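You operate a simulated robot arm through the tools that you are given. There is no shell and no other tool. Be economical: measure what you need, move in short steps, check, and stop when the job is done.

You are at the controls of a simulated two-armed robot. One attempt, no reset.

## Task
Switch off, move the milk pan to the cork trivet and wipe the dried milk off the hot plate.
Fine: off before you lift the pan, handle turned in; wipe once the HOT lamp is out, then put the sponge back. What is to be rubbed or washed off counts as gone when no trace of it is left.

It is judged by the outcome, as a careful person would: the job done as asked, and still so three seconds after it is handed in. It fails if anything else is knocked over, pushed out of place, dropped, spilled or broken.

## Robot
Two 7-joint arms with fingered hands on one trunk, on a base that drives. Base frame: it is fixed to the floor where the robot stands at the start and does not move with it; the origin is under the middle of the robot, x ahead of it, y to its left, z up; the surface under the hand at the start is at about z = 900. Readings come in mm, degrees, newtons and seconds.
The left shoulder is at the start at [56, 158, 1194], the right one opposite. With the tool pointing down near the work surface each hand reaches from about 420 to 840 mm from the robot's upright axis, wherever it stands, measured 20 degrees to its own side. Places, roughly: hot plate knob [500, 0, 900]; top of the cork trivet [600, 500, 900]. Payload 4 kg a hand.
Tool frame (each hand has its own): the origin (TCP) lies between the finger pads and is the grasp point; the fingertips stand 30 mm ahead of it; z points along the fingers, y is the line along which they close. Largest opening 104 mm; the body of the gripper starts 35 mm behind the TCP. The gripper is a hand of 4 fingers: y runs from the thumb to the fingers, the wrist lies at [-15, -104, -178] in the tool frame, and closing takes about 1.5 s.
Orientation is that of the tool frame in the base frame, as [roll, pitch, yaw] about the fixed x, y, z axes, in that order (R = Rz(yaw) Ry(pitch) Rx(roll)). With the fingers straight down and the wrist toward the robot, the tool's x, y and z point along [0, 1, 0], [1, 0, 0] and [0, 0, -1] of the base frame.

## Interface
- The arms move only by the tool send_rows. It takes "left_steps", "right_steps" or both (then of equal length, played together; a hand with none holds still); each is a list of rows, each an object of numbers (a shift or turn left out is 0, a gripper value left out holds the last): "tx", "ty", "tz": the shift along the tool's x, y, z in mm; "wx", "wy", "wz": the turn, a rotation vector about the tool's x, y, z in degrees. In form: [{"tx": .., "ty": .., "tz": .., "wx": .., "wy": .., "wz": ..}, ...]. A call has 1 to 12 rows; each row shifts and turns the commanded pose from where the row before left it, along the tool's axes as they then stand. "left_hand" and "right_hand" are, for a hand that has rows, the opening, from 0 (shut) to 1 (fully open), set as the call begins (left out, the last holds). A row lasts 0.2 s, in which the tool goes at most 50 mm and 8.6 degrees; a call with a longer step from one row to the next is refused whole, and so is a gripper value outside its range. Where a pose cannot be reached the arm comes as near as it can. A force on the tool above 40 N (or 10 N above the force at the start of the call, whichever is more), or a blocked arm, ends the call early, and 0.2 s more pass. Each finger travels about 45 mm/s and halts on what it meets, pressing with about 30 N; the grip force reading is that of the motor and also rises with nothing between the fingers. The clock runs only during rows and for 0.2 s after the last one: add rows that do not move to give the fingers time. It gives the time, the measured TCP pose, the force on the tool (base axes), the opening and the grip force at its end, in the units of the frame above (readings bear some noise), with the torque about the TCP (base axes, N m) and any sound that the robot's microphone picked up, and new pictures: "pictures" is both (left out), scene, wrist or none (wrist: the cameras of the hands that moved).
- Cameras (640 x 400 px; columns grow to the right, rows downward): "scene" is now at [134.7, 23.3, 1367.4]; the picture's right is [0.26, -0.96, -0.00], its down [-0.56, -0.15, -0.81] and it looks along [0.79, 0.22, -0.58] (base axes); focal length 214 px, centre (320, 200). "left" rides on the left gripper at [-61, -92, -130] in its tool frame; the picture's right is [-0.81, -0.27, 0.52], its down [0.53, -0.71, 0.46] and it looks along [0.24, 0.64, 0.72] (tool axes); focal length 275 px, centre (320, 200). "right" rides on the right gripper at [61, -92, -130] in its tool frame; the picture's right is [-0.81, 0.27, -0.52], its down [-0.53, -0.71, 0.45] and it looks along [-0.24, 0.64, 0.72] (tool axes); focal length 275 px, centre (320, 200). There is no depth. A picture from a camera that has moved, and an enlarged one, comes with that camera's place and axes in the base frame and with its lens.
- move_column(by): slides the trunk up (or, below 0, down) by that many mm; the arms and the scene camera ride with it, the base frame stays. It gives what a move gives, with no picture.
- steer(legs): drives the robot by 1 to 6 legs, each [ahead, turn to the left] in mm and degrees, along the robot's own axes; the way and the turn of a leg run together, so that a leg with both is an arc; at most 1500 mm and 180 degrees a leg. The arms and the cameras ride along, it lands a little off, and it stops where it bumps. It gives what a move gives, and a new picture of the scene camera.
- curl_fingers(index, middle, ring, thumb_bend, thumb_turn, hand): sets how far each is bent, from 0 (flat) to 100 (curled in); at 30 the hand is open as for a grip, at 70 the pads meet at the TCP. One left out holds its place. A second passes; each finger stops where it meets its share of the squeeze, and holds until it gets a number again. A gripper value or a shape takes the hand back. It gives what a move gives, with no picture; readings hold the bend of each and the force on the fingers (four entries, about 0 where the hand has none), thumb and palm. thumb_turn goes from beside the hand (0) to across from the fingers (100), as for a grip.
- hand_shape(shape, hand): the hand has 4 fingers and takes this shape, open, in about a second: jaw (thumb against the fingers, like two jaws); tri (thumb and two fingers); tip (a fingertip pinch); poke (one finger out to press); point (the index stretched); flat (the hand flat); cup (the hand cupped); fist (a fist). The gripper value then closes the fingers along that shape, each until it touches; the sizes above hold for jaw. It gives what a move gives, with no picture.
- aim_head(pan, tilt): turns the head with the scene camera to pan (to the left, within 80 degrees either way) and tilt (down, from -29 to 69), counted from straight ahead of the robot. It gives what a move gives, and a new picture of the scene camera.
- close_up(camera, box): a new picture of the part [left, top, right, bottom] of that camera's present view, enlarged. It takes no simulated time.
- job_done(): hands the job in; it is judged then, once.

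Work in short steps. Places have to be worked out from the pictures, the camera data and where the tool is seen: move nearer, look again, correct. Check each grasp and each placing, and mend what went wrong. You have 120 turns and 260 pictures in all, those below and enlarged ones among them. Open the grippers and draw the arms clear of the work before you hand the job in, unless the task says otherwise; then end with one line.

The tools are called after "Emit:" by a JSON object that holds its "fn" and its "kwargs". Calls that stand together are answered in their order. send_rows: Moves the arms, as the interface text tells. Its arguments: {"type":"object","properties":{"left_steps":{"type":"array","items":{"type":"object","properties":{"tx":{"type":"number"},"ty":{"type":"number"},"tz":{"type":"number"},"wx":{"type":"number"},"wy":{"type":"number"},"wz":{"type":"number"}}}},"left_hand":{"type":"number"},"right_steps":{"type":"array","items":{"type":"object","properties":{"tx":{"type":"number"},"ty":{"type":"number"},"tz":{"type":"number"},"wx":{"type":"number"},"wy":{"type":"number"},"wz":{"type":"number"}}}},"right_hand":{"type":"number"},"pictures":{"type":"string","enum":["both","scene","wrist","none"]}},"required":[]} The other tools are called the same way: move_column (by) slides the trunk up or down; hand_shape (shape, hand) gives the hand a shape; curl_fingers (index, middle, ring, thumb_bend, thumb_turn, hand) moves the fingers one by one; steer (legs) drives the base; aim_head (pan, tilt) turns the head that bears the scene camera; close_up (camera, box) takes an enlarged picture of a part of a camera's view; job_done () hands the job in.

At the start:

```text
time: 0.0
left_ee_pos: [485.1, 328.1, 1225.2]
left_ee_rot: [180.0, 0.1, 90.0]
left_contact_force: [-0.3, -0.1, 0.1]
left_torque: [0.0, 0.01, -0.01]
left_opening: 103.5
left_grip_force: 0.0
left_shape: jaw
left_bend: [30.0, 30.0, 30.0, 30.0, 98.0]
left_finger forces: [0.1, 0.1, 0.0, 0.1, 0.0, 0.0]
right_ee_pos: [529.7, -138.2, 1288.4]
right_ee_rot: [180.0, 0.0, 90.0]
right_contact_force: [0.0, -0.2, 0.2]
right_torque: [0.0, 0.02, 0.01]
right_opening: 103.7
right_grip_force: 0.1
right_shape: jaw
right_bend: [30.0, 30.0, 30.0, 30.0, 98.0]
right_finger forces: [0.0, 0.1, 0.0, 0.0, 0.1, 0.0]
trunk travel left (down, up): [-400.0, 107.0]
robot x, y, heading: [0.7, -1.0, -0.1]
head pan, tilt: [15.3, 34.7]
```

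scene: 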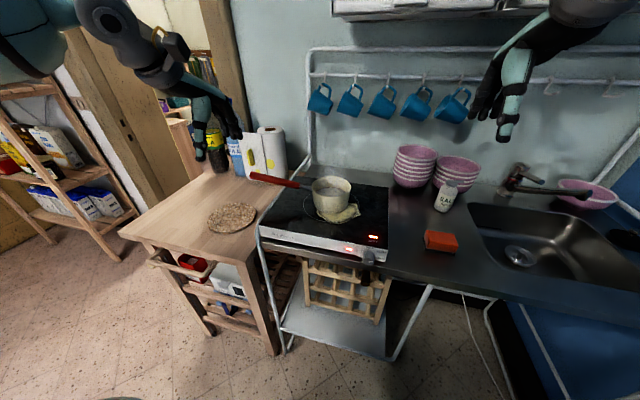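
right: 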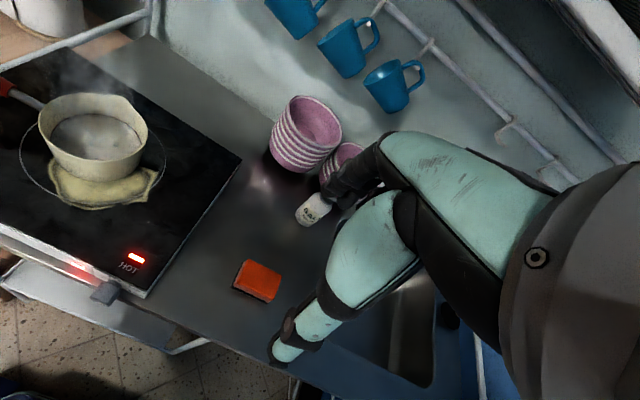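
left: 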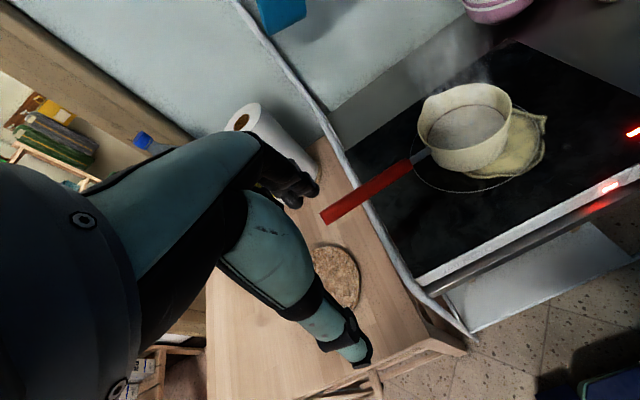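

I start by taking enlarged looks at the knob, pan and hot plate.

Emit:
{"fn": "close_up", "kwargs": {"camera": "scene", "box": [240, 160, 400, 270]}}

Emit:
{"fn": "close_up", "kwargs": {"camera": "right", "box": [0, 200, 320, 400]}}

```text
3.64 times, centred on (320, 215) of scene
camera zoom: at [134.7, 23.3, 1367.4], right [0.26, -0.96, 0.0], down [-0.56, -0.15, -0.81], along [0.79, 0.22, -0.58], focal length 780 px, centre (320, 146)
```

zoom: 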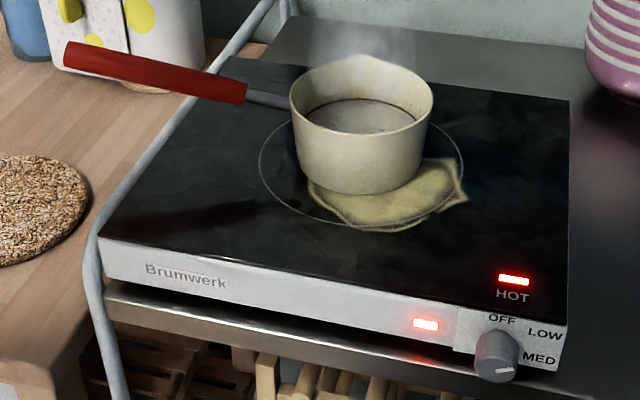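

```text
2.00 times, centred on (160, 300) of right
camera zoom: at [438.2, -75.9, 1418.4], right [0.27, -0.81, 0.52], down [-0.71, -0.53, -0.45], along [0.64, -0.24, -0.72], focal length 551 px, centre (640, 0)
```

zoom: 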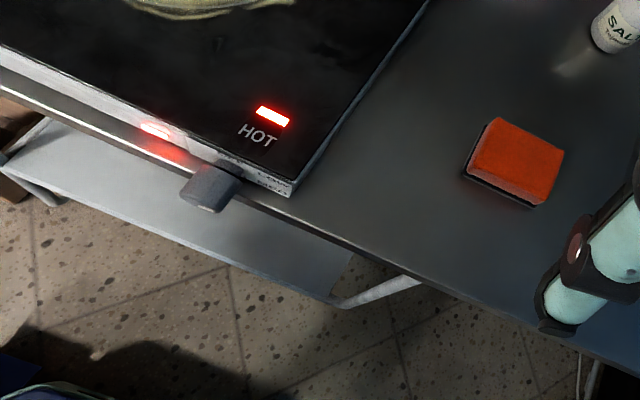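

I judge the knob at about [508, 2, 937] on the front face with its axis toward me, the plate top at z≈965, the pan centre near [663, 135] and its handle running along +y to [643, 378, 1040]. I look closer at the knob's pointer.

Emit:
{"fn": "aim_head", "kwargs": {"pan": 0, "tilt": 50}}

Emit:
{"fn": "close_up", "kwargs": {"camera": "scene", "box": [280, 160, 360, 210]}}

```text
time: 0.8
left_ee_pos: [470.6, 328.8, 1229.7]
left_ee_rot: [179.2, 0.0, 89.9]
left_contact_force: [0.0, -0.1, 0.4]
left_torque: [0.0, 0.01, 0.0]
left_opening: 103.7
left_grip_force: 0.1
left_shape: jaw
left_bend: [30.0, 30.0, 30.0, 30.0, 98.0]
left_finger forces: [0.1, 0.1, 0.0, 0.1, 0.1, 0.1]
right_ee_pos: [512.8, -138.3, 1295.0]
right_ee_rot: [179.3, 0.1, 90.0]
right_contact_force: [-0.1, 0.6, -0.4]
right_torque: [-0.01, -0.02, -0.01]
right_opening: 103.8
right_grip_force: 0.1
right_shape: jaw
right_bend: [30.0, 30.0, 30.0, 30.0, 98.0]
right_finger forces: [0.0, 0.1, 0.1, 0.0, 0.0, 0.1]
trunk travel left (down, up): [-400.0, 107.0]
robot x, y, heading: [0.9, -0.7, -0.1]
head pan, tilt: [0.0, 50.0]
camera scene: at [126.1, 0.1, 1345.4], right [0.0, -1.0, 0.0], down [-0.77, 0.0, -0.63], along [0.63, 0.0, -0.77], focal length 214 px, centre (320, 200)
```

scene: 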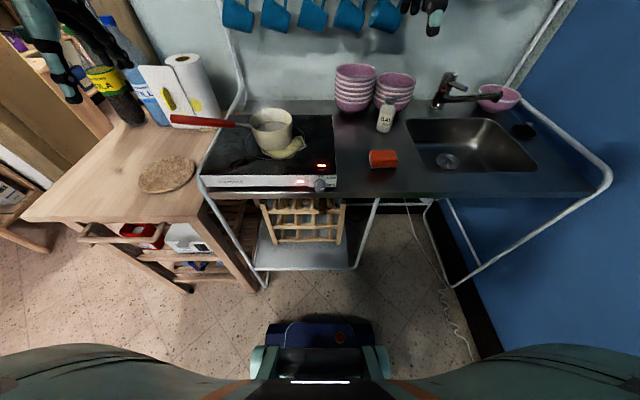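

```text
8.00 times, centred on (320, 185) of scene
camera zoom: at [126.1, 0.1, 1345.4], right [0.0, -1.0, 0.0], down [-0.77, 0.0, -0.63], along [0.63, 0.0, -0.77], focal length 1716 px, centre (320, 320)
```

zoom: 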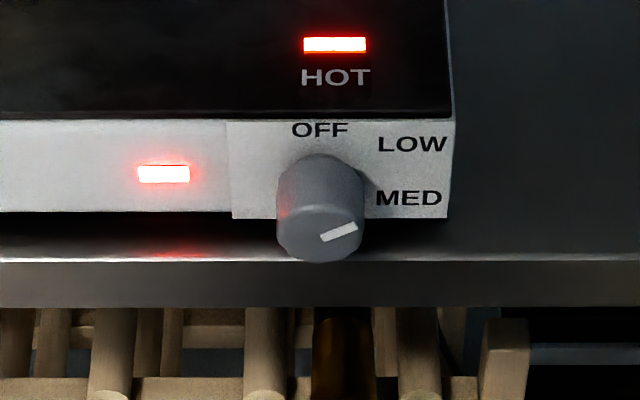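

The knob's mark points to the right; its axis is at about y=0, z=936, from x=520 (face) to 497 (end), and OFF is straight up, so I'll turn it counterclockwise. I bring the right hand nearer and begin tilting the fingers forward.

Emit:
{"fn": "send_rows", "kwargs": {"right_steps": [{"tx": 19.5, "ty": -20.7, "tz": 36}, {"tx": 19.5, "ty": -20.7, "tz": 36}, {"tx": 19.5, "ty": -20.7, "tz": 36}, {"tx": 19.5, "ty": -20.7, "tz": 36}, {"wx": -8.2}, {"wx": -8.2}, {"wx": -8.2}, {"wx": -8.2}, {"wx": -8.2}, {"wx": -8.2}, {"wx": -8.2}, {"wx": -8.2}], "pictures": "scene"}}

```text
time: 3.4
left_ee_pos: [470.0, 331.3, 1230.2]
left_ee_rot: [179.2, 0.2, 90.0]
left_contact_force: [0.0, -0.8, 0.1]
left_torque: [-0.04, 0.0, 0.01]
left_opening: 103.9
left_grip_force: 0.1
left_shape: jaw
left_bend: [30.0, 30.0, 30.0, 30.0, 98.0]
left_finger forces: [0.0, 0.0, 0.1, 0.1, 0.0, 0.0]
right_ee_pos: [448.3, -45.2, 1154.9]
right_ee_rot: [113.5, 0.3, 89.8]
right_contact_force: [0.7, 0.1, 0.7]
right_torque: [-0.01, -0.01, -0.01]
right_opening: 104.0
right_grip_force: 0.0
right_shape: jaw
right_bend: [30.0, 30.0, 30.0, 30.0, 98.0]
right_finger forces: [0.0, 0.0, 0.0, 0.0, 0.1, 0.0]
right hand out of reach, approached as far as the arm can: row 8, 9, 10
trunk travel left (down, up): [-400.0, 107.0]
robot x, y, heading: [2.0, -0.9, -0.1]
head pan, tilt: [0.0, 50.0]
camera scene: at [124.3, 3.8, 1345.5], right [0.0, -1.0, 0.0], down [-0.77, 0.0, -0.63], along [0.63, 0.0, -0.77], focal length 214 px, centre (320, 200)
```

scene: 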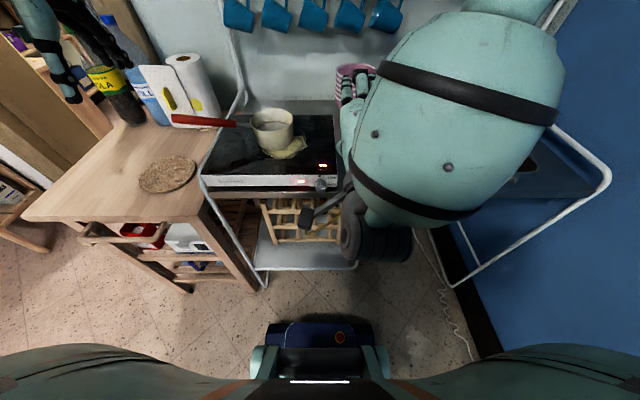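

The tilt works. I finish it to horizontal and lower the hand in front of the knob, well back from it.

Emit:
{"fn": "send_rows", "kwargs": {"right_steps": [{"wx": -8}, {"wx": -8}, {"wx": -7.5}, {"tz": -25, "ty": -40, "tx": 10}, {"ty": -45, "tx": 10}, {"ty": -45, "tx": 10}, {"ty": -45, "tx": 10}, {"ty": -40, "tx": 5}, {}]}}

```text
time: 5.4
left_ee_pos: [470.3, 328.7, 1230.2]
left_ee_rot: [179.3, 0.1, 90.0]
left_contact_force: [-0.2, -0.6, -0.1]
left_torque: [0.01, -0.01, 0.01]
left_opening: 104.0
left_grip_force: 0.0
left_shape: jaw
left_bend: [30.0, 30.0, 30.0, 30.0, 98.0]
left_finger forces: [0.0, 0.1, 0.0, 0.0, 0.0, 0.0]
right_ee_pos: [539.8, 64.0, 1202.2]
right_ee_rot: [90.5, 0.1, 90.0]
right_contact_force: [0.1, -1.2, -0.1]
right_torque: [0.0, 0.02, 0.02]
right_opening: 104.1
right_grip_force: 0.0
right_shape: jaw
right_bend: [30.0, 30.0, 30.0, 30.0, 98.0]
right_finger forces: [0.0, 0.1, 0.0, 0.0, 0.0, 0.0]
right hand out of reach, approached as far as the arm can: row 1, 2, 3, 4, 5, 6, 7, 8
trunk travel left (down, up): [-400.0, 107.0]
robot x, y, heading: [-4.0, -2.1, -0.1]
head pan, tilt: [0.0, 50.0]
camera scene: at [126.0, 0.1, 1345.4], right [0.0, -1.0, 0.0], down [-0.77, 0.0, -0.63], along [0.63, 0.0, -0.77], focal length 214 px, centre (320, 200)
camera right: at [408.2, 126.3, 1112.1], right [-0.51, -0.81, 0.28], down [0.45, -0.53, -0.72], along [0.73, -0.24, 0.64], focal length 275 px, centre (320, 200)
```

scene: 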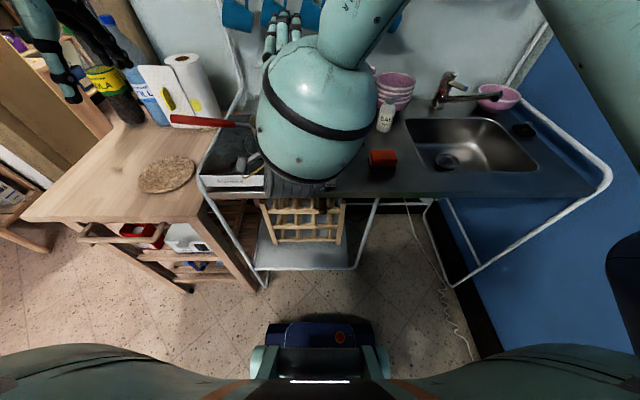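
right: 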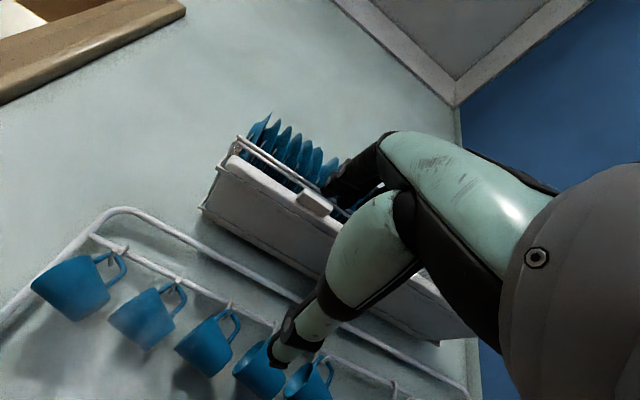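

The wrist-below orientation is out of reach here and the hand hangs at [540, 64, 1202]. I raise the commanded pose again, then roll the hand so that the wrist lies to the right.

Emit:
{"fn": "send_rows", "kwargs": {"right_steps": [{"ty": 45}, {"ty": 45}, {"ty": 45}, {"ty": 45}, {"ty": 45}, {"ty": 25, "tx": -45}, {"tx": -45, "wz": -8}, {"wz": -8}, {"wz": -8}, {"wz": -8}, {"wz": -8}, {"wz": -8}], "pictures": "scene"}}

```text
refused: row 6 steps farther than a row can; nothing moved
```

Emit:
{"fn": "send_rows", "kwargs": {"right_steps": [{"ty": 45}, {"ty": 45}, {"ty": 45}, {"ty": 45}, {"ty": 45}, {"tx": -45}, {"tx": -45, "wz": -8}, {"wz": -8}, {"wz": -8}, {"wz": -8}, {"wz": -8}, {"wz": -8}], "pictures": "scene"}}

```text
time: 8.0
left_ee_pos: [455.4, 328.1, 1237.5]
left_ee_rot: [178.4, 0.0, 89.9]
left_contact_force: [-0.2, 0.1, -0.6]
left_torque: [0.01, -0.03, 0.01]
left_opening: 103.7
left_grip_force: 0.0
left_shape: jaw
left_bend: [30.0, 30.0, 30.0, 30.0, 98.0]
left_finger forces: [0.0, 0.0, 0.0, 0.0, 0.0, 0.1]
right_ee_pos: [520.3, 64.3, 1389.3]
right_ee_rot: [93.8, 35.7, 89.4]
right_contact_force: [-0.6, -0.3, 0.5]
right_torque: [-0.02, 0.02, 0.0]
right_opening: 104.0
right_grip_force: 0.0
right_shape: jaw
right_bend: [30.0, 30.0, 30.0, 30.0, 98.0]
right_finger forces: [0.0, 0.0, 0.1, 0.0, 0.0, 0.0]
right hand out of reach, approached as far as the arm can: row 7, 8, 9, 10, 11, 12
trunk travel left (down, up): [-400.0, 107.0]
robot x, y, heading: [-3.9, 0.8, -0.0]
head pan, tilt: [0.0, 50.0]
stopped in row 12 (right hand): the arm was blocked; the commanded pose is now the measured one
camera scene: at [125.0, -0.3, 1345.4], right [0.0, -1.0, 0.0], down [-0.77, 0.0, -0.63], along [0.63, 0.0, -0.77], focal length 214 px, centre (320, 200)
```

scene: 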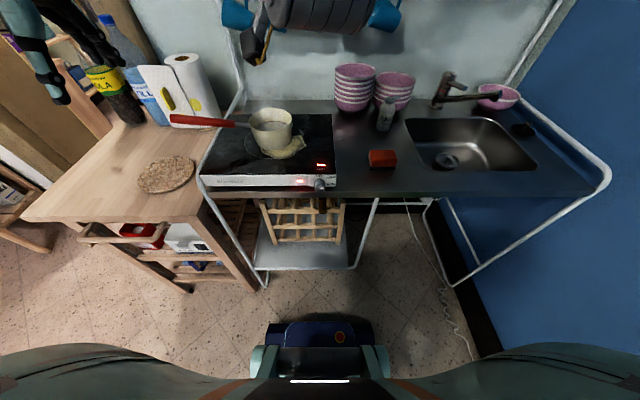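

The hand now sits at [520, 64, 1389] with fingers forward, wrist lower right. I bring it to the right and lower, into a roomier spot, and roll on.

Emit:
{"fn": "send_rows", "kwargs": {"right_steps": [{"ty": -40, "tx": -4}, {"ty": -40, "tx": -4}, {"ty": -40, "tx": -4}, {"ty": -40, "tx": -4}, {"ty": -40, "tx": -4}, {"ty": -40, "tx": -4}, {"ty": -40, "tx": -4}, {"wz": -8}, {"wz": -8}, {"wz": -8}, {"wz": -8}, {"wz": -8}], "pictures": "scene"}}

```text
time: 10.0
left_ee_pos: [438.9, 325.5, 1244.7]
left_ee_rot: [177.5, -0.1, 89.9]
left_contact_force: [-0.9, 0.1, -0.3]
left_torque: [-0.01, -0.04, 0.01]
left_opening: 103.9
left_grip_force: 0.1
left_shape: jaw
left_bend: [30.0, 30.0, 30.0, 30.0, 98.0]
left_finger forces: [0.0, 0.1, 0.1, 0.0, 0.0, 0.1]
right_ee_pos: [434.8, -15.3, 1277.6]
right_ee_rot: [91.7, 39.3, 84.1]
right_contact_force: [-1.1, -0.8, 0.3]
right_torque: [-0.02, 0.0, 0.01]
right_opening: 104.2
right_grip_force: 0.0
right_shape: jaw
right_bend: [30.0, 30.0, 30.0, 30.0, 98.0]
right_finger forces: [0.0, 0.0, 0.0, 0.1, 0.0, 0.0]
right hand out of reach, approached as far as the arm can: row 1, 2, 3, 4, 5, 6, 7, 8, 9, 10
trunk travel left (down, up): [-400.0, 107.0]
robot x, y, heading: [-1.3, 0.3, -0.4]
head pan, tilt: [0.0, 50.0]
stopped in row 10 (right hand): the arm was blocked; the commanded pose is now the measured one
camera scene: at [123.8, -0.5, 1347.0], right [0.0, -1.0, 0.0], down [-0.76, 0.0, -0.65], along [0.65, 0.0, -0.76], focal length 214 px, centre (320, 200)
```

scene: 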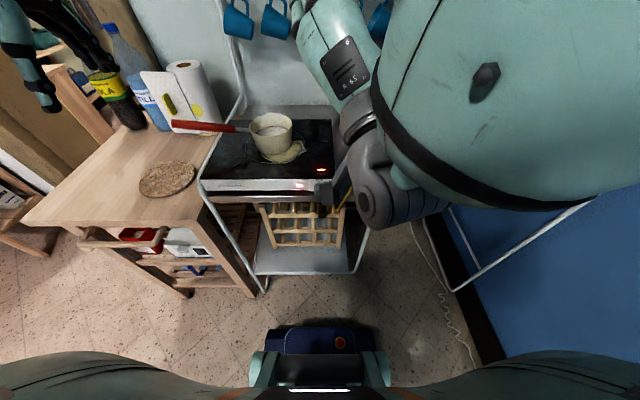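

The upper arm seems to crowd the head (the camera tilted slightly), so I back out: fingers down again, moving forward away from the body.

Emit:
{"fn": "send_rows", "kwargs": {"right_steps": [{"tz": 30, "wx": 8}, {"tz": 30, "wx": 8}, {"tz": 20, "wx": 8.2}, {"wx": 8.2}, {"wx": 8.2}, {"wx": 8.2}, {"wx": 8.2}, {"wx": 8.2}, {"wx": 8.2}, {"wx": 8.2}, {"wx": 8}], "pictures": "scene"}}

```text
time: 12.4
left_ee_pos: [443.1, 328.0, 1240.5]
left_ee_rot: [177.9, 0.0, 90.0]
left_contact_force: [-0.6, 1.1, 0.2]
left_torque: [0.02, 0.03, -0.01]
left_opening: 104.1
left_grip_force: 0.1
left_shape: jaw
left_bend: [30.0, 30.0, 30.0, 30.0, 98.0]
left_finger forces: [0.1, 0.1, 0.0, 0.0, 0.0, 0.1]
right_ee_pos: [510.2, -35.4, 1254.2]
right_ee_rot: [-176.5, 40.5, 85.2]
right_contact_force: [0.0, 0.8, -0.2]
right_torque: [0.05, 0.02, -0.03]
right_opening: 104.0
right_grip_force: 0.1
right_shape: jaw
right_bend: [30.0, 30.0, 30.0, 30.0, 98.0]
right_finger forces: [0.0, 0.0, 0.1, 0.1, 0.1, 0.1]
trunk travel left (down, up): [-400.0, 107.0]
robot x, y, heading: [-4.7, -2.2, -0.1]
head pan, tilt: [0.0, 50.0]
camera scene: at [127.2, 0.4, 1345.3], right [0.0, -1.0, 0.0], down [-0.78, 0.0, -0.63], along [0.63, 0.0, -0.78], focal length 214 px, centre (320, 200)
```

scene: 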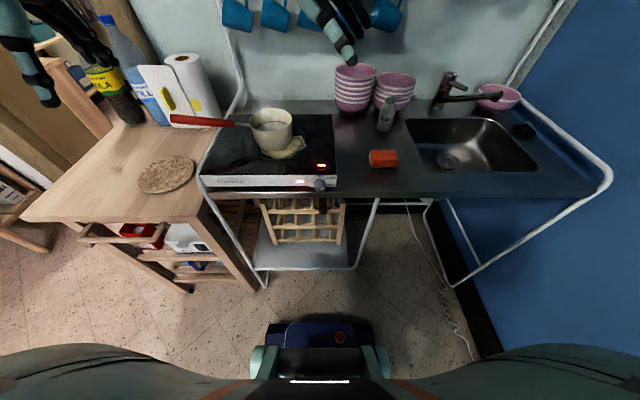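

Fingers are down again and nothing was touched. Since a forward-pointing hand needs more room, I drive straight back 260 mm and lower the trunk by 120 mm.

Emit:
{"fn": "steer", "kwargs": {"legs": [[-260, 0]]}}

Emit:
{"fn": "move_column", "kwargs": {"by": -120}}

```text
time: 14.3
left_ee_pos: [189.7, 327.7, 1240.1]
left_ee_rot: [177.8, -0.1, 90.3]
left_contact_force: [-0.3, -0.5, -0.2]
left_torque: [-0.01, 0.0, -0.01]
left_opening: 103.8
left_grip_force: 0.0
left_shape: jaw
left_bend: [30.0, 30.0, 30.0, 30.0, 98.0]
left_finger forces: [0.0, 0.1, 0.1, 0.1, 0.0, 0.0]
right_ee_pos: [259.7, -33.8, 1254.6]
right_ee_rot: [-176.7, 40.5, 85.4]
right_contact_force: [0.1, -0.7, 0.0]
right_torque: [0.02, 0.0, 0.01]
right_opening: 103.9
right_grip_force: 0.1
right_shape: jaw
right_bend: [30.0, 30.0, 30.0, 30.0, 98.0]
right_finger forces: [0.0, 0.1, 0.1, 0.1, 0.1, 0.0]
trunk travel left (down, up): [-400.0, 107.0]
robot x, y, heading: [-253.8, -1.4, 0.1]
head pan, tilt: [0.0, 50.0]
camera scene: at [-124.3, 0.1, 1345.2], right [0.0, -1.0, 0.0], down [-0.78, 0.0, -0.63], along [0.63, 0.0, -0.78], focal length 214 px, centre (320, 200)
```

scene: 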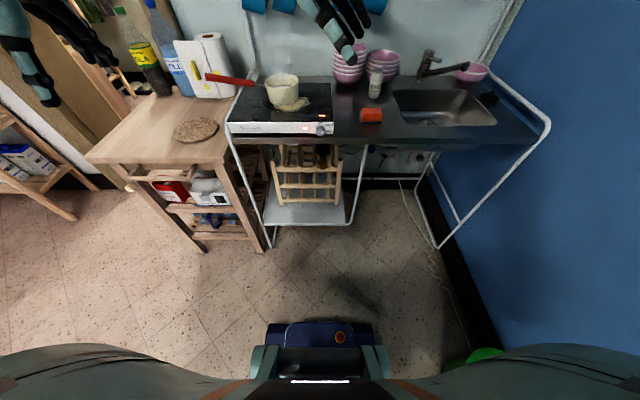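

```text
time: 15.8
left_ee_pos: [173.5, 326.0, 1127.4]
left_ee_rot: [177.0, -0.1, 90.0]
left_contact_force: [-0.3, 0.0, 0.1]
left_torque: [-0.02, 0.01, 0.01]
left_opening: 103.9
left_grip_force: 0.1
left_shape: jaw
left_bend: [30.0, 30.0, 30.0, 30.0, 98.0]
left_finger forces: [0.1, 0.0, 0.0, 0.0, 0.1, 0.0]
right_ee_pos: [243.1, -35.3, 1142.8]
right_ee_rot: [-178.0, 40.6, 84.6]
right_contact_force: [-0.1, -0.2, -0.3]
right_torque: [-0.01, -0.01, 0.01]
right_opening: 104.0
right_grip_force: 0.1
right_shape: jaw
right_bend: [30.0, 30.0, 30.0, 30.0, 98.0]
right_finger forces: [0.1, 0.0, 0.0, 0.0, 0.0, 0.1]
trunk travel left (down, up): [-280.0, 227.0]
robot x, y, heading: [-251.9, -3.1, 0.0]
head pan, tilt: [0.0, 50.0]
```

Clear of everything. I move the right hand forward and low, and tilt the fingers forward again.

Emit:
{"fn": "send_rows", "kwargs": {"right_steps": [{"tx": -5, "ty": 40, "tz": 17}, {"tx": -5, "ty": 40, "tz": 17}, {"tx": -5, "ty": 40, "tz": 17}, {"tx": -5, "ty": 40, "tz": 17}, {"wx": -8.2}, {"wx": -8.2}, {"wx": -8.2}, {"wx": -8.2}, {"wx": -8.2}, {"wx": -8.2}, {"wx": -8.2}, {"wx": -8.2}], "pictures": "scene"}}

Emit:
{"fn": "send_rows", "kwargs": {"right_steps": [{"wx": -8.2}, {"wx": -8.2}, {"wx": -8.2}, {"wz": -8}, {"wz": -8}, {"wz": -8}, {"wz": -8}], "pictures": "scene"}}

```text
time: 18.4
left_ee_pos: [172.9, 332.5, 1126.0]
left_ee_rot: [176.9, 0.1, 90.2]
left_contact_force: [-0.3, -0.6, 0.1]
left_torque: [-0.06, -0.02, 0.02]
left_opening: 104.3
left_grip_force: 0.0
left_shape: jaw
left_bend: [30.0, 30.0, 30.0, 30.0, 98.0]
left_finger forces: [0.0, 0.1, 0.0, 0.0, 0.0, 0.1]
right_ee_pos: [390.2, -104.4, 1103.5]
right_ee_rot: [119.4, 40.8, 84.5]
right_contact_force: [-0.3, 0.0, 0.2]
right_torque: [-0.02, 0.03, -0.03]
right_opening: 104.0
right_grip_force: 0.0
right_shape: jaw
right_bend: [30.0, 30.0, 30.0, 30.0, 98.0]
right_finger forces: [0.1, 0.0, 0.0, 0.0, 0.1, 0.0]
right hand out of reach, approached as far as the arm can: row 12
trunk travel left (down, up): [-280.0, 227.0]
robot x, y, heading: [-253.4, 1.0, 0.2]
head pan, tilt: [0.0, 50.0]
camera scene: at [-129.6, 4.4, 1225.9], right [0.0, -1.0, 0.0], down [-0.77, -0.01, -0.63], along [0.63, 0.0, -0.77], focal length 214 px, centre (320, 200)
```

scene: 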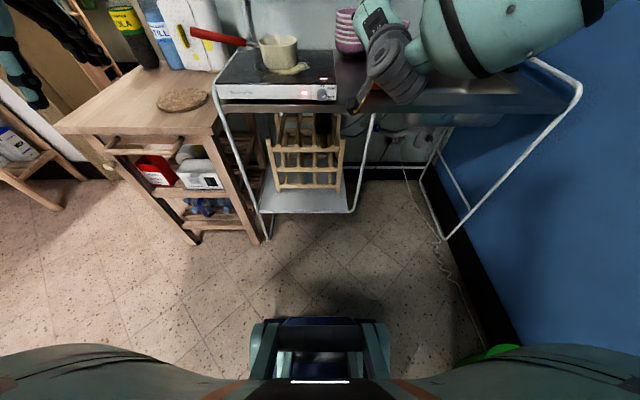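

```text
time: 20.0
left_ee_pos: [174.3, 328.1, 1127.1]
left_ee_rot: [177.0, -0.1, 90.1]
left_contact_force: [-0.4, -0.1, 0.3]
left_torque: [0.0, -0.04, 0.03]
left_opening: 103.9
left_grip_force: 0.2
left_shape: jaw
left_bend: [30.0, 30.0, 30.0, 30.0, 98.0]
left_finger forces: [0.1, 0.0, 0.0, 0.1, 0.0, 0.0]
right_ee_pos: [394.1, -109.6, 1101.2]
right_ee_rot: [150.4, 64.4, 122.1]
right_contact_force: [0.1, -0.2, 0.4]
right_torque: [-0.02, 0.02, -0.02]
right_opening: 103.8
right_grip_force: 0.1
right_shape: jaw
right_bend: [30.0, 30.0, 30.0, 30.0, 98.0]
right_finger forces: [0.0, 0.0, 0.0, 0.1, 0.0, 0.0]
right hand out of reach, approached as far as the arm can: row 1, 2, 3
trunk travel left (down, up): [-280.0, 227.0]
robot x, y, heading: [-252.3, 0.6, 0.2]
head pan, tilt: [0.0, 50.0]
camera scene: at [-127.7, 0.1, 1225.7], right [0.0, -1.0, 0.0], down [-0.77, 0.0, -0.63], along [0.63, 0.0, -0.77], focal length 214 px, centre (320, 200)
```

scene: 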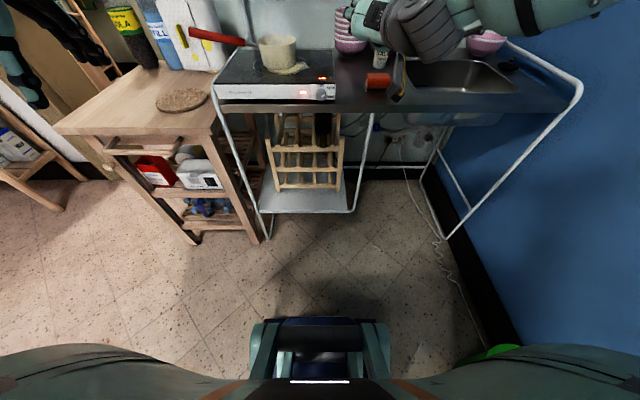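

The roll is now working (wrist toward the right). I correct the remaining 33° so that the fingers point straight ahead.

Emit:
{"fn": "send_rows", "kwargs": {"right_steps": [{"wx": -7.5, "wy": -3.5}, {"wx": -7.5, "wy": -3.5}, {"wx": -7.5, "wy": -3.5}, {"wx": -7.5, "wy": -3.5}], "pictures": "scene"}}

```text
time: 21.0
left_ee_pos: [174.6, 326.1, 1127.4]
left_ee_rot: [177.0, -0.2, 90.2]
left_contact_force: [0.1, -0.7, 0.3]
left_torque: [0.02, 0.02, -0.04]
left_opening: 103.6
left_grip_force: 0.1
left_shape: jaw
left_bend: [30.0, 30.0, 30.0, 30.0, 98.0]
left_finger forces: [0.1, 0.0, 0.0, 0.0, 0.0, 0.0]
right_ee_pos: [393.0, -105.1, 1096.4]
right_ee_rot: [135.0, 66.7, 118.8]
right_contact_force: [-0.6, -0.5, -0.7]
right_torque: [-0.01, 0.0, 0.0]
right_opening: 104.1
right_grip_force: 0.1
right_shape: jaw
right_bend: [30.0, 30.0, 30.0, 30.0, 97.0]
right_finger forces: [0.0, 0.0, 0.0, 0.0, 0.0, 0.0]
right hand out of reach, approached as far as the arm can: row 1, 2, 3, 4
trunk travel left (down, up): [-280.0, 227.0]
robot x, y, heading: [-250.8, -2.1, 0.6]
head pan, tilt: [0.0, 50.0]
camera scene: at [-127.2, -1.0, 1225.7], right [0.0, -1.0, 0.0], down [-0.77, 0.0, -0.63], along [0.63, 0.0, -0.77], focal length 214 px, centre (320, 200)
```

scene: 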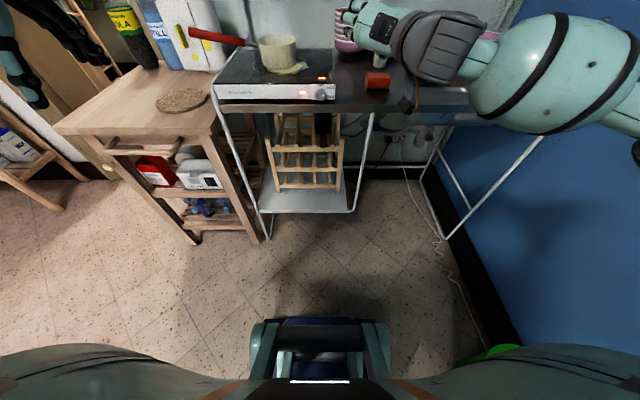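

Fingers are within 22° of straight ahead, the forearm coming from the right. I roll further so the forearm comes from upper right, which should free the wrist.

Emit:
{"fn": "send_rows", "kwargs": {"right_steps": [{"wz": -8}, {"wz": -8}, {"wz": -8}, {"wz": -8}, {"wx": -5, "wy": -5}, {"wx": -5, "wy": -5}], "pictures": "scene"}}

```text
time: 22.4
left_ee_pos: [174.5, 327.5, 1127.0]
left_ee_rot: [177.1, -0.2, 90.1]
left_contact_force: [0.8, -0.2, -0.9]
left_torque: [-0.01, 0.01, 0.03]
left_opening: 104.1
left_grip_force: 0.1
left_shape: jaw
left_bend: [30.0, 30.0, 30.0, 30.0, 98.0]
left_finger forces: [0.0, 0.0, 0.0, 0.0, 0.0, 0.1]
right_ee_pos: [393.4, -102.7, 1095.1]
right_ee_rot: [-125.3, 74.7, -125.7]
right_contact_force: [-0.8, -0.6, -0.2]
right_torque: [0.03, 0.0, 0.0]
right_opening: 104.1
right_grip_force: 0.0
right_shape: jaw
right_bend: [30.0, 30.0, 30.0, 30.0, 97.0]
right_finger forces: [0.1, 0.0, 0.0, 0.0, 0.1, 0.1]
trunk travel left (down, up): [-280.0, 227.0]
robot x, y, heading: [-247.0, -3.3, 0.2]
head pan, tilt: [0.0, 50.0]
camera scene: at [-126.6, -0.4, 1225.6], right [0.0, -1.0, 0.0], down [-0.77, 0.0, -0.63], along [0.63, 0.0, -0.77], focal length 214 px, centre (320, 200)
```

scene: 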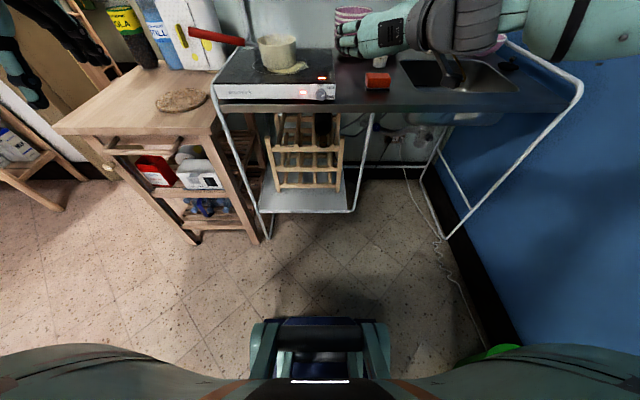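

Now fully reachable: fingers point ahead (9° down), y to the left. I level them and move in front of the knob with a gap.

Emit:
{"fn": "send_rows", "kwargs": {"right_steps": [{"wy": -4.4}, {"wy": -4.4}, {"tx": 27, "ty": 27, "tz": 8}, {"tx": 27, "ty": 27, "tz": 8}, {"tx": 27, "ty": 27, "tz": 8}, {"tx": 27, "ty": 27, "tz": 8}, {"tx": 25, "ty": 27, "tz": 8}, {}]}}

```text
time: 24.2
left_ee_pos: [173.9, 326.5, 1128.5]
left_ee_rot: [177.1, -0.2, 90.0]
left_contact_force: [0.7, 1.0, -0.2]
left_torque: [0.02, 0.01, -0.02]
left_opening: 104.0
left_grip_force: 0.0
left_shape: jaw
left_bend: [30.0, 30.0, 30.0, 30.0, 98.0]
left_finger forces: [0.0, 0.0, 0.1, 0.0, 0.0, 0.0]
right_ee_pos: [427.7, -50.6, 1066.5]
right_ee_rot: [-121.4, 75.1, -122.0]
right_contact_force: [-0.2, -0.6, 0.0]
right_torque: [0.0, 0.01, -0.03]
right_opening: 104.0
right_grip_force: 0.0
right_shape: jaw
right_bend: [30.0, 30.0, 30.0, 30.0, 97.0]
right_finger forces: [0.0, 0.0, 0.0, 0.0, 0.0, 0.0]
right hand out of reach, approached as far as the arm can: row 2, 3, 4, 5, 6, 7
trunk travel left (down, up): [-280.0, 227.0]
robot x, y, heading: [-251.7, -0.4, 0.1]
head pan, tilt: [0.0, 50.0]
camera scene: at [-127.4, -0.3, 1225.7], right [0.0, -1.0, 0.0], down [-0.77, 0.0, -0.63], along [0.63, 0.0, -0.77], focal length 214 px, centre (320, 200)
camera right: at [291.1, -148.9, 1044.4], right [-0.4, 0.46, 0.79], down [0.53, -0.59, 0.61], along [0.75, 0.66, 0.0], focal length 275 px, centre (320, 200)
```

scene: 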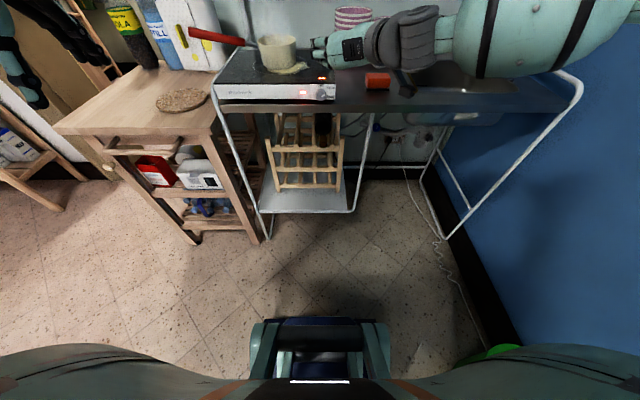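
right: 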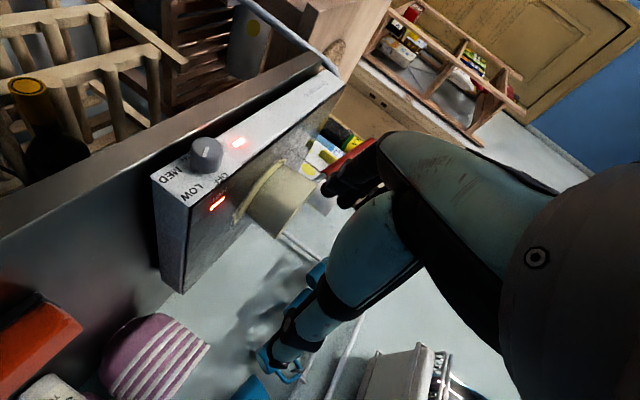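

Pose is limited in height relative to the shoulder, so I lower the trunk 130 mm; the hand (x≤460) stays clear in front of the counter edge (x≈519).

Emit:
{"fn": "move_column", "kwargs": {"by": -130}}

Emit:
{"fn": "close_up", "kwargs": {"camera": "scene", "box": [200, 0, 520, 200]}}

Emit:
{"fn": "close_up", "kwargs": {"camera": "right", "box": [0, 0, 640, 400]}}

```text
time: 25.8
left_ee_pos: [174.8, 328.2, 998.3]
left_ee_rot: [177.1, -0.2, 90.2]
left_contact_force: [-1.0, 0.5, -0.1]
left_torque: [-0.01, -0.01, 0.03]
left_opening: 104.2
left_grip_force: 0.0
left_shape: jaw
left_bend: [30.0, 30.0, 30.0, 30.0, 98.0]
left_finger forces: [0.0, 0.1, 0.0, 0.1, 0.0, 0.0]
right_ee_pos: [427.4, -49.8, 936.6]
right_ee_rot: [-121.6, 75.0, -122.2]
right_contact_force: [0.7, 0.8, -0.5]
right_torque: [0.02, 0.01, 0.02]
right_opening: 104.1
right_grip_force: 0.1
right_shape: jaw
right_bend: [30.0, 30.0, 30.0, 30.0, 97.0]
right_finger forces: [0.1, 0.0, 0.0, 0.1, 0.1, 0.0]
trunk travel left (down, up): [-150.0, 357.0]
robot x, y, heading: [-250.0, 1.7, 0.4]
head pan, tilt: [0.0, 50.0]
```

```text
2.00 times, centred on (360, 100) of scene
camera zoom: at [-128.9, 0.0, 1096.0], right [0.0, -1.0, 0.0], down [-0.77, 0.0, -0.63], along [0.63, 0.0, -0.77], focal length 429 px, centre (240, 400)
```

zoom: 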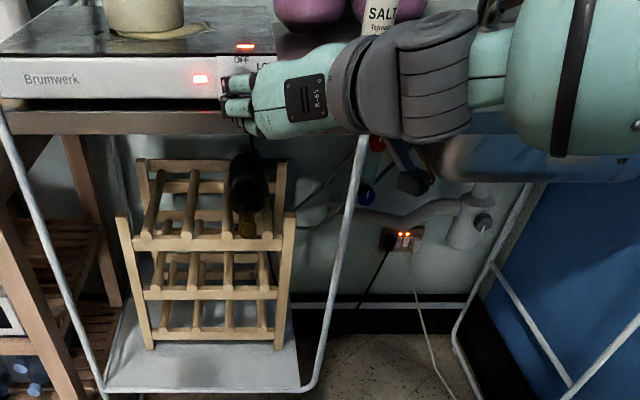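

```text
1.00 times, centred on (320, 200) of right (not enlarged: the box is as wide or as high as the picture)
camera zoom: at [291.1, -148.6, 914.7], right [-0.4, 0.46, 0.79], down [0.53, -0.59, 0.61], along [0.75, 0.66, 0.0], focal length 275 px, centre (320, 200)
```

zoom: 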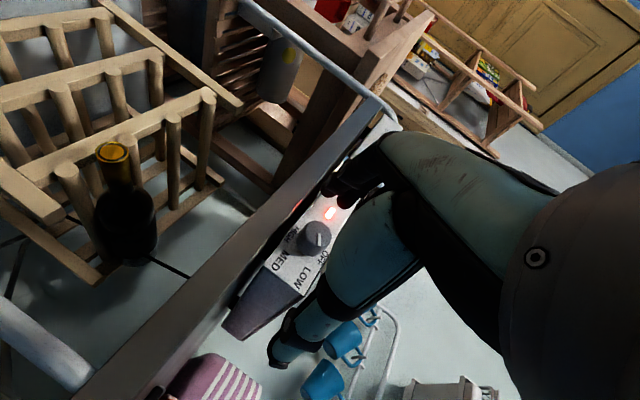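

The hand is at knob height (936). I shift it 50 mm left to put the knob between thumb and fingers.

Emit:
{"fn": "send_rows", "kwargs": {"right_steps": [{"tx": -4, "ty": 16}, {"tx": -4, "ty": 16}, {"tx": -4, "ty": 16}, {}]}}

```text
time: 26.8
left_ee_pos: [174.9, 328.0, 998.8]
left_ee_rot: [177.0, -0.2, 90.2]
left_contact_force: [-0.1, 0.1, 0.5]
left_torque: [0.04, -0.01, -0.01]
left_opening: 103.9
left_grip_force: 0.1
left_shape: jaw
left_bend: [30.0, 30.0, 30.0, 30.0, 98.0]
left_finger forces: [0.0, 0.0, 0.1, 0.0, 0.1, 0.1]
right_ee_pos: [430.1, -0.2, 936.5]
right_ee_rot: [-121.8, 75.0, -122.5]
right_contact_force: [0.3, -0.8, 0.2]
right_torque: [-0.01, -0.01, 0.02]
right_opening: 104.2
right_grip_force: 0.1
right_shape: jaw
right_bend: [30.0, 30.0, 30.0, 30.0, 97.0]
right_finger forces: [0.0, 0.0, 0.0, 0.1, 0.1, 0.0]
trunk travel left (down, up): [-150.0, 357.0]
robot x, y, heading: [-251.2, -1.1, 0.3]
head pan, tilt: [0.0, 50.0]
camera scene: at [-128.9, -0.4, 1096.0], right [0.0, -1.0, 0.0], down [-0.77, 0.0, -0.63], along [0.63, 0.0, -0.77], focal length 214 px, centre (320, 200)
camera right: at [293.0, -99.7, 914.4], right [-0.4, 0.46, 0.79], down [0.53, -0.59, 0.61], along [0.75, 0.66, 0.0], focal length 275 px, centre (320, 200)
```

scene: 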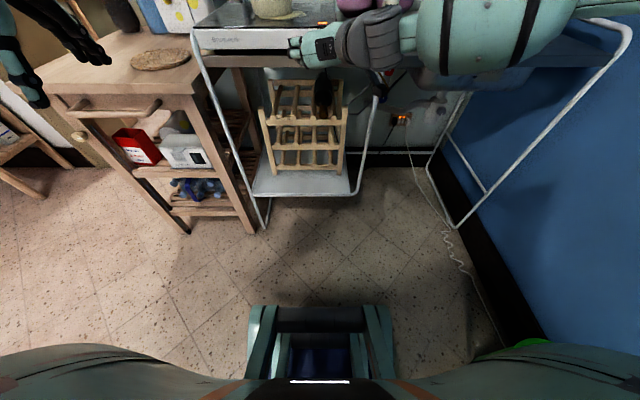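
right: 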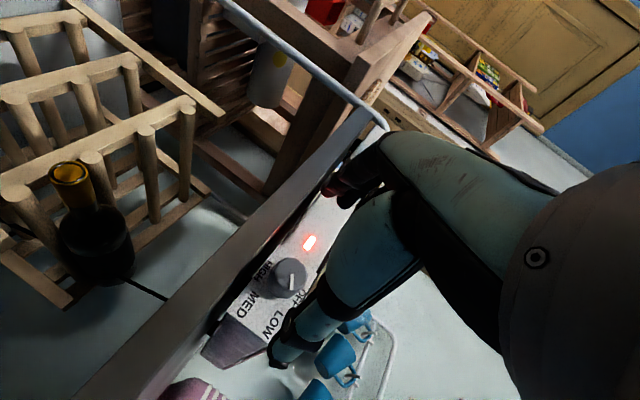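

Triangulated from this view, the knob end is near [497, 0, 931], and TCP is at [430, 0, 936]. I advance 40 mm and look closer.

Emit:
{"fn": "send_rows", "kwargs": {"right_steps": [{"tx": -1, "tz": 14}, {"tx": -1, "tz": 14}, {"tx": -1, "tz": 12}, {}], "pictures": "none"}}

Emit:
{"fn": "close_up", "kwargs": {"camera": "right", "box": [180, 120, 460, 400]}}

Emit:
{"fn": "close_up", "kwargs": {"camera": "scene", "box": [240, 10, 400, 110]}}

```text
time: 27.8
left_ee_pos: [174.8, 327.5, 998.7]
left_ee_rot: [177.0, -0.1, 90.1]
left_contact_force: [0.3, -0.3, 0.2]
left_torque: [0.03, -0.01, 0.0]
left_opening: 104.3
left_grip_force: 0.0
left_shape: jaw
left_bend: [30.0, 30.0, 30.0, 30.0, 98.0]
left_finger forces: [0.0, 0.1, 0.1, 0.0, 0.1, 0.0]
right_ee_pos: [469.6, 0.5, 935.6]
right_ee_rot: [-121.7, 75.1, -122.3]
right_contact_force: [0.8, -0.5, 0.1]
right_torque: [-0.02, 0.02, 0.02]
right_opening: 104.1
right_grip_force: 0.1
right_shape: jaw
right_bend: [30.0, 30.0, 30.0, 30.0, 97.0]
right_finger forces: [0.0, 0.0, 0.0, 0.0, 0.0, 0.0]
trunk travel left (down, up): [-150.0, 357.0]
robot x, y, heading: [-256.0, 0.3, 0.2]
head pan, tilt: [0.0, 50.0]
```

```text
1.43 times, centred on (320, 260) of right
camera zoom: at [333.6, -99.0, 913.5], right [-0.4, 0.46, 0.79], down [0.53, -0.59, 0.61], along [0.75, 0.66, 0.0], focal length 393 px, centre (320, 114)
```

zoom: 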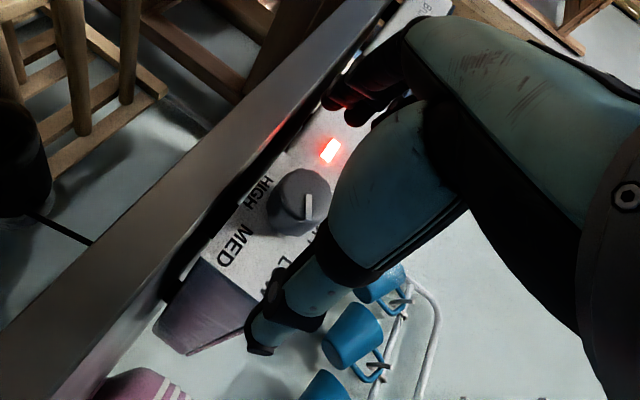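

```text
4.00 times, centred on (320, 60) of scene
camera zoom: at [-128.9, 0.0, 1096.0], right [0.0, -1.0, 0.0], down [-0.77, 0.0, -0.63], along [0.63, 0.0, -0.77], focal length 858 px, centre (320, 760)
```

zoom: 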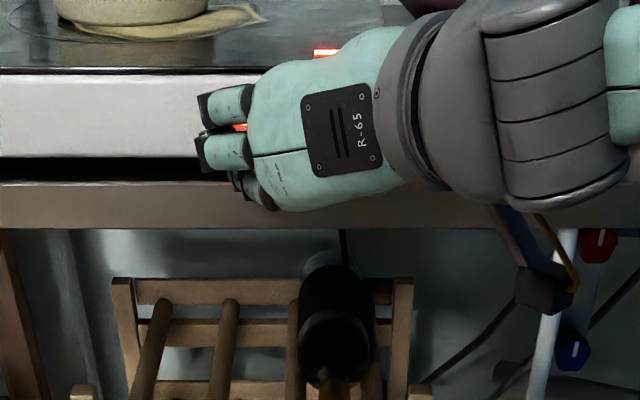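

The knob sits between thumb and fingers. I go in another 13 mm and close on it.

Emit:
{"fn": "send_rows", "kwargs": {"right_steps": [{"tz": 7}, {"tz": 6}, {}], "pictures": "none"}}

Emit:
{"fn": "send_rows", "kwargs": {"right_steps": [{}, {}, {}, {}, {}, {}, {}, {}, {}], "right_hand": 0.0, "pictures": "none"}}

Emit:
{"fn": "close_up", "kwargs": {"camera": "right", "box": [180, 120, 460, 400]}}

```text
time: 28.6
left_ee_pos: [174.3, 328.6, 997.2]
left_ee_rot: [177.0, -0.2, 90.2]
left_contact_force: [1.2, -0.8, -0.8]
left_torque: [0.0, 0.0, 0.0]
left_opening: 104.0
left_grip_force: 0.0
left_shape: jaw
left_bend: [30.0, 30.0, 30.0, 30.0, 98.0]
left_finger forces: [0.0, 0.0, 0.0, 0.1, 0.0, 0.0]
right_ee_pos: [482.9, -0.2, 933.4]
right_ee_rot: [-121.6, 75.0, -122.1]
right_contact_force: [-0.5, 0.2, 0.0]
right_torque: [-0.01, -0.03, 0.01]
right_opening: 104.0
right_grip_force: 0.1
right_shape: jaw
right_bend: [30.0, 30.0, 30.0, 30.0, 97.0]
right_finger forces: [0.1, 0.0, 0.1, 0.0, 0.0, 0.1]
trunk travel left (down, up): [-150.0, 357.0]
robot x, y, heading: [-253.8, 0.7, 0.1]
head pan, tilt: [0.0, 50.0]
```

```text
time: 30.6
left_ee_pos: [174.9, 328.1, 998.1]
left_ee_rot: [177.1, -0.2, 90.2]
left_contact_force: [-0.8, 0.4, -1.1]
left_torque: [0.01, 0.03, 0.02]
left_opening: 103.9
left_grip_force: 0.0
left_shape: jaw
left_bend: [30.0, 30.0, 30.0, 30.0, 98.0]
left_finger forces: [0.0, 0.1, 0.1, 0.1, 0.0, 0.1]
right_ee_pos: [483.2, -1.6, 932.3]
right_ee_rot: [-121.8, 75.0, -122.4]
right_contact_force: [0.4, -2.6, 0.7]
right_torque: [-0.01, -0.01, -0.02]
right_opening: 21.4
right_grip_force: 29.9
right_shape: jaw
right_bend: [73.0, 58.0, 63.0, 75.0, 100.0]
right_finger forces: [15.3, 8.3, 0.0, 0.0, 26.4, 0.1]
trunk travel left (down, up): [-150.0, 357.0]
robot x, y, heading: [-255.5, 0.8, 0.4]
head pan, tilt: [0.0, 50.0]
```

```text
1.43 times, centred on (320, 260) of right
camera zoom: at [346.9, -100.3, 911.3], right [-0.4, 0.46, 0.79], down [0.53, -0.59, 0.61], along [0.75, 0.66, 0.0], focal length 393 px, centre (320, 114)
```

zoom: 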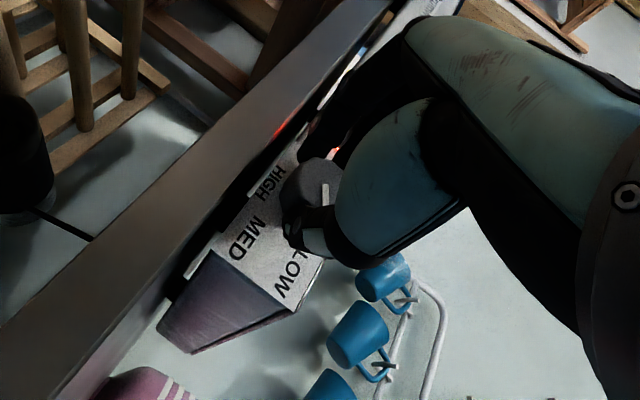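

Knob gripped (index, middle and thumb loaded). I turn it counterclockwise in a first stage of 40°.

Emit:
{"fn": "send_rows", "kwargs": {"right_steps": [{"wz": -8}, {"wz": -8}, {"wz": -8}, {"wz": -8}, {"wz": -8}, {}], "pictures": "none"}}

Emit:
{"fn": "close_up", "kwargs": {"camera": "right", "box": [180, 120, 460, 400]}}

Emit:
{"fn": "close_up", "kwargs": {"camera": "scene", "box": [240, 10, 400, 110]}}

```text
time: 32.0
left_ee_pos: [173.9, 328.6, 997.2]
left_ee_rot: [177.1, -0.1, 90.2]
left_contact_force: [0.1, 0.0, -0.2]
left_torque: [0.01, -0.02, -0.02]
left_opening: 104.0
left_grip_force: 0.0
left_shape: jaw
left_bend: [30.0, 30.0, 30.0, 30.0, 98.0]
left_finger forces: [0.0, 0.0, 0.1, 0.0, 0.0, 0.0]
right_ee_pos: [444.9, 25.8, 914.9]
right_ee_rot: [-100.0, 50.3, -98.1]
right_contact_force: [0.2, 0.4, 0.8]
right_torque: [0.03, 0.02, -0.01]
right_opening: 16.3
right_grip_force: 29.4
right_shape: jaw
right_bend: [75.0, 74.0, 63.0, 81.0, 100.0]
right_finger forces: [0.0, 0.0, 0.1, 0.0, 0.0, 0.0]
right hand out of reach, approached as far as the arm can: row 3, 4, 5
trunk travel left (down, up): [-150.0, 357.0]
robot x, y, heading: [-252.2, 0.3, 0.4]
head pan, tilt: [0.0, 50.0]
```

```text
1.43 times, centred on (320, 260) of right
camera zoom: at [315.7, -82.7, 939.5], right [-0.46, 0.73, 0.51], down [0.55, -0.22, 0.81], along [0.7, 0.65, -0.3], focal length 393 px, centre (320, 114)
```

zoom: 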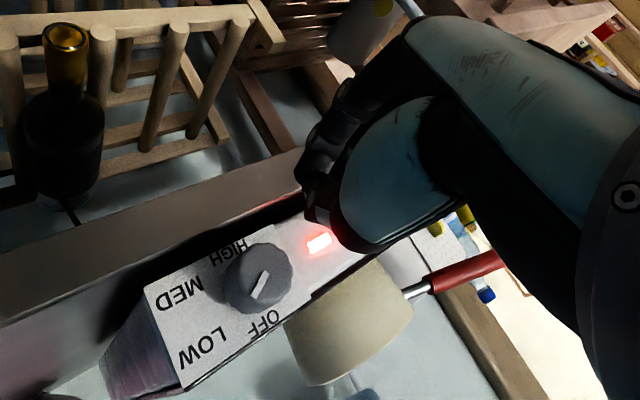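

```text
4.00 times, centred on (320, 60) of scene
camera zoom: at [-128.5, 0.5, 1095.9], right [0.0, -1.0, 0.0], down [-0.77, 0.0, -0.63], along [0.63, 0.0, -0.77], focal length 858 px, centre (320, 760)
```

zoom: 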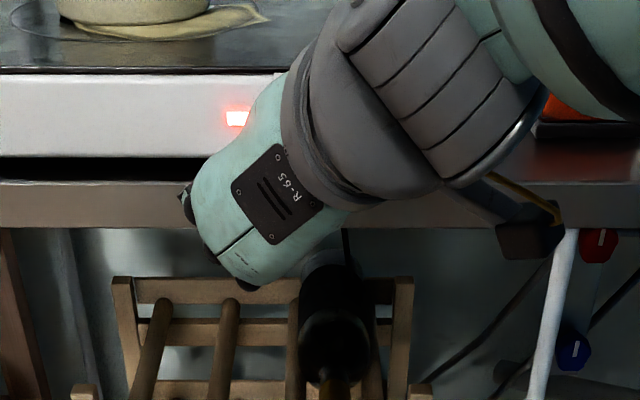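

The arm ran out of roll and slipped off; the mark has moved part of the way from MED toward OFF. I open, go back to the middle and roll the other way (wrist lower right) for a second grip with more travel left.

Emit:
{"fn": "send_rows", "kwargs": {"right_steps": [{"tz": -10, "ty": -16}, {"ty": -15, "tx": 3}, {"wz": 8}, {"wz": 8}, {"wz": 8}, {"wz": 8}, {"wz": 8}, {"wz": 8}, {"wz": 8}, {"wz": 8}, {"wz": 8}], "right_hand": 1.0, "pictures": "none"}}

Emit:
{"fn": "close_up", "kwargs": {"camera": "right", "box": [100, 0, 640, 400]}}

Emit:
{"fn": "close_up", "kwargs": {"camera": "scene", "box": [240, 10, 400, 110]}}

```text
time: 34.4
left_ee_pos: [175.4, 327.2, 998.8]
left_ee_rot: [177.1, -0.1, 90.0]
left_contact_force: [0.3, -0.1, 0.0]
left_torque: [0.02, 0.03, 0.0]
left_opening: 104.3
left_grip_force: 0.0
left_shape: jaw
left_bend: [30.0, 30.0, 30.0, 30.0, 98.0]
left_finger forces: [0.0, 0.0, 0.1, 0.0, 0.0, 0.0]
right_ee_pos: [474.2, -156.1, 1051.2]
right_ee_rot: [103.5, 56.5, 101.2]
right_contact_force: [-0.7, -0.5, -0.4]
right_torque: [0.0, 0.02, 0.0]
right_opening: 103.7
right_grip_force: 0.1
right_shape: jaw
right_bend: [30.0, 30.0, 30.0, 30.0, 98.0]
right_finger forces: [0.0, 0.0, 0.1, 0.0, 0.1, 0.1]
right hand out of reach, approached as far as the arm can: row 2, 6, 7, 8, 9, 10, 11
trunk travel left (down, up): [-150.0, 357.0]
robot x, y, heading: [-253.7, 1.8, 0.3]
head pan, tilt: [0.0, 50.0]
```

```text
1.00 times, centred on (370, 200) of right (not enlarged: the box is as wide or as high as the picture)
camera zoom: at [333.5, -198.3, 968.3], right [-0.41, -0.21, 0.89], down [0.46, -0.89, 0.0], along [0.79, 0.41, 0.46], focal length 275 px, centre (270, 200)
```

zoom: 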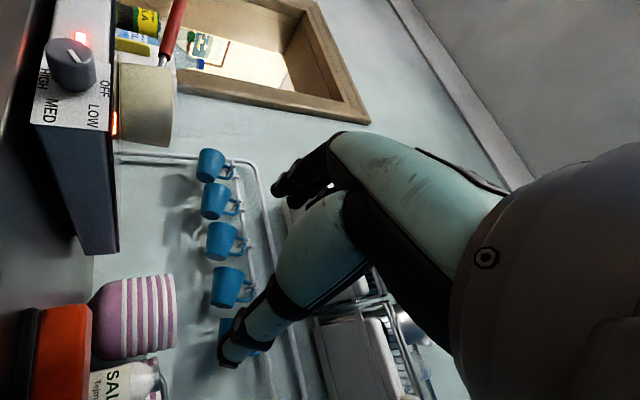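

```text
4.00 times, centred on (320, 60) of scene
camera zoom: at [-128.5, -0.6, 1096.0], right [0.0, -1.0, 0.0], down [-0.77, 0.0, -0.63], along [0.63, 0.0, -0.77], focal length 858 px, centre (320, 760)
```

zoom: 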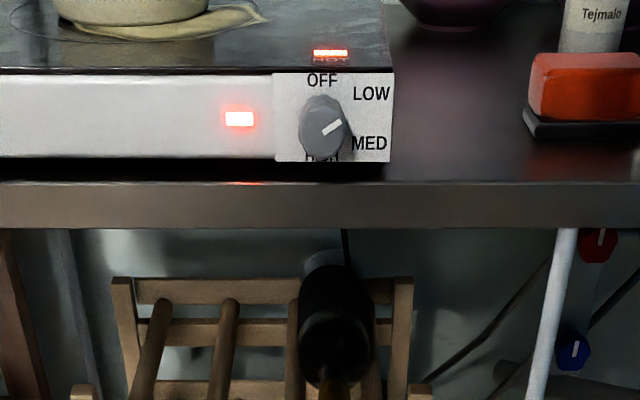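

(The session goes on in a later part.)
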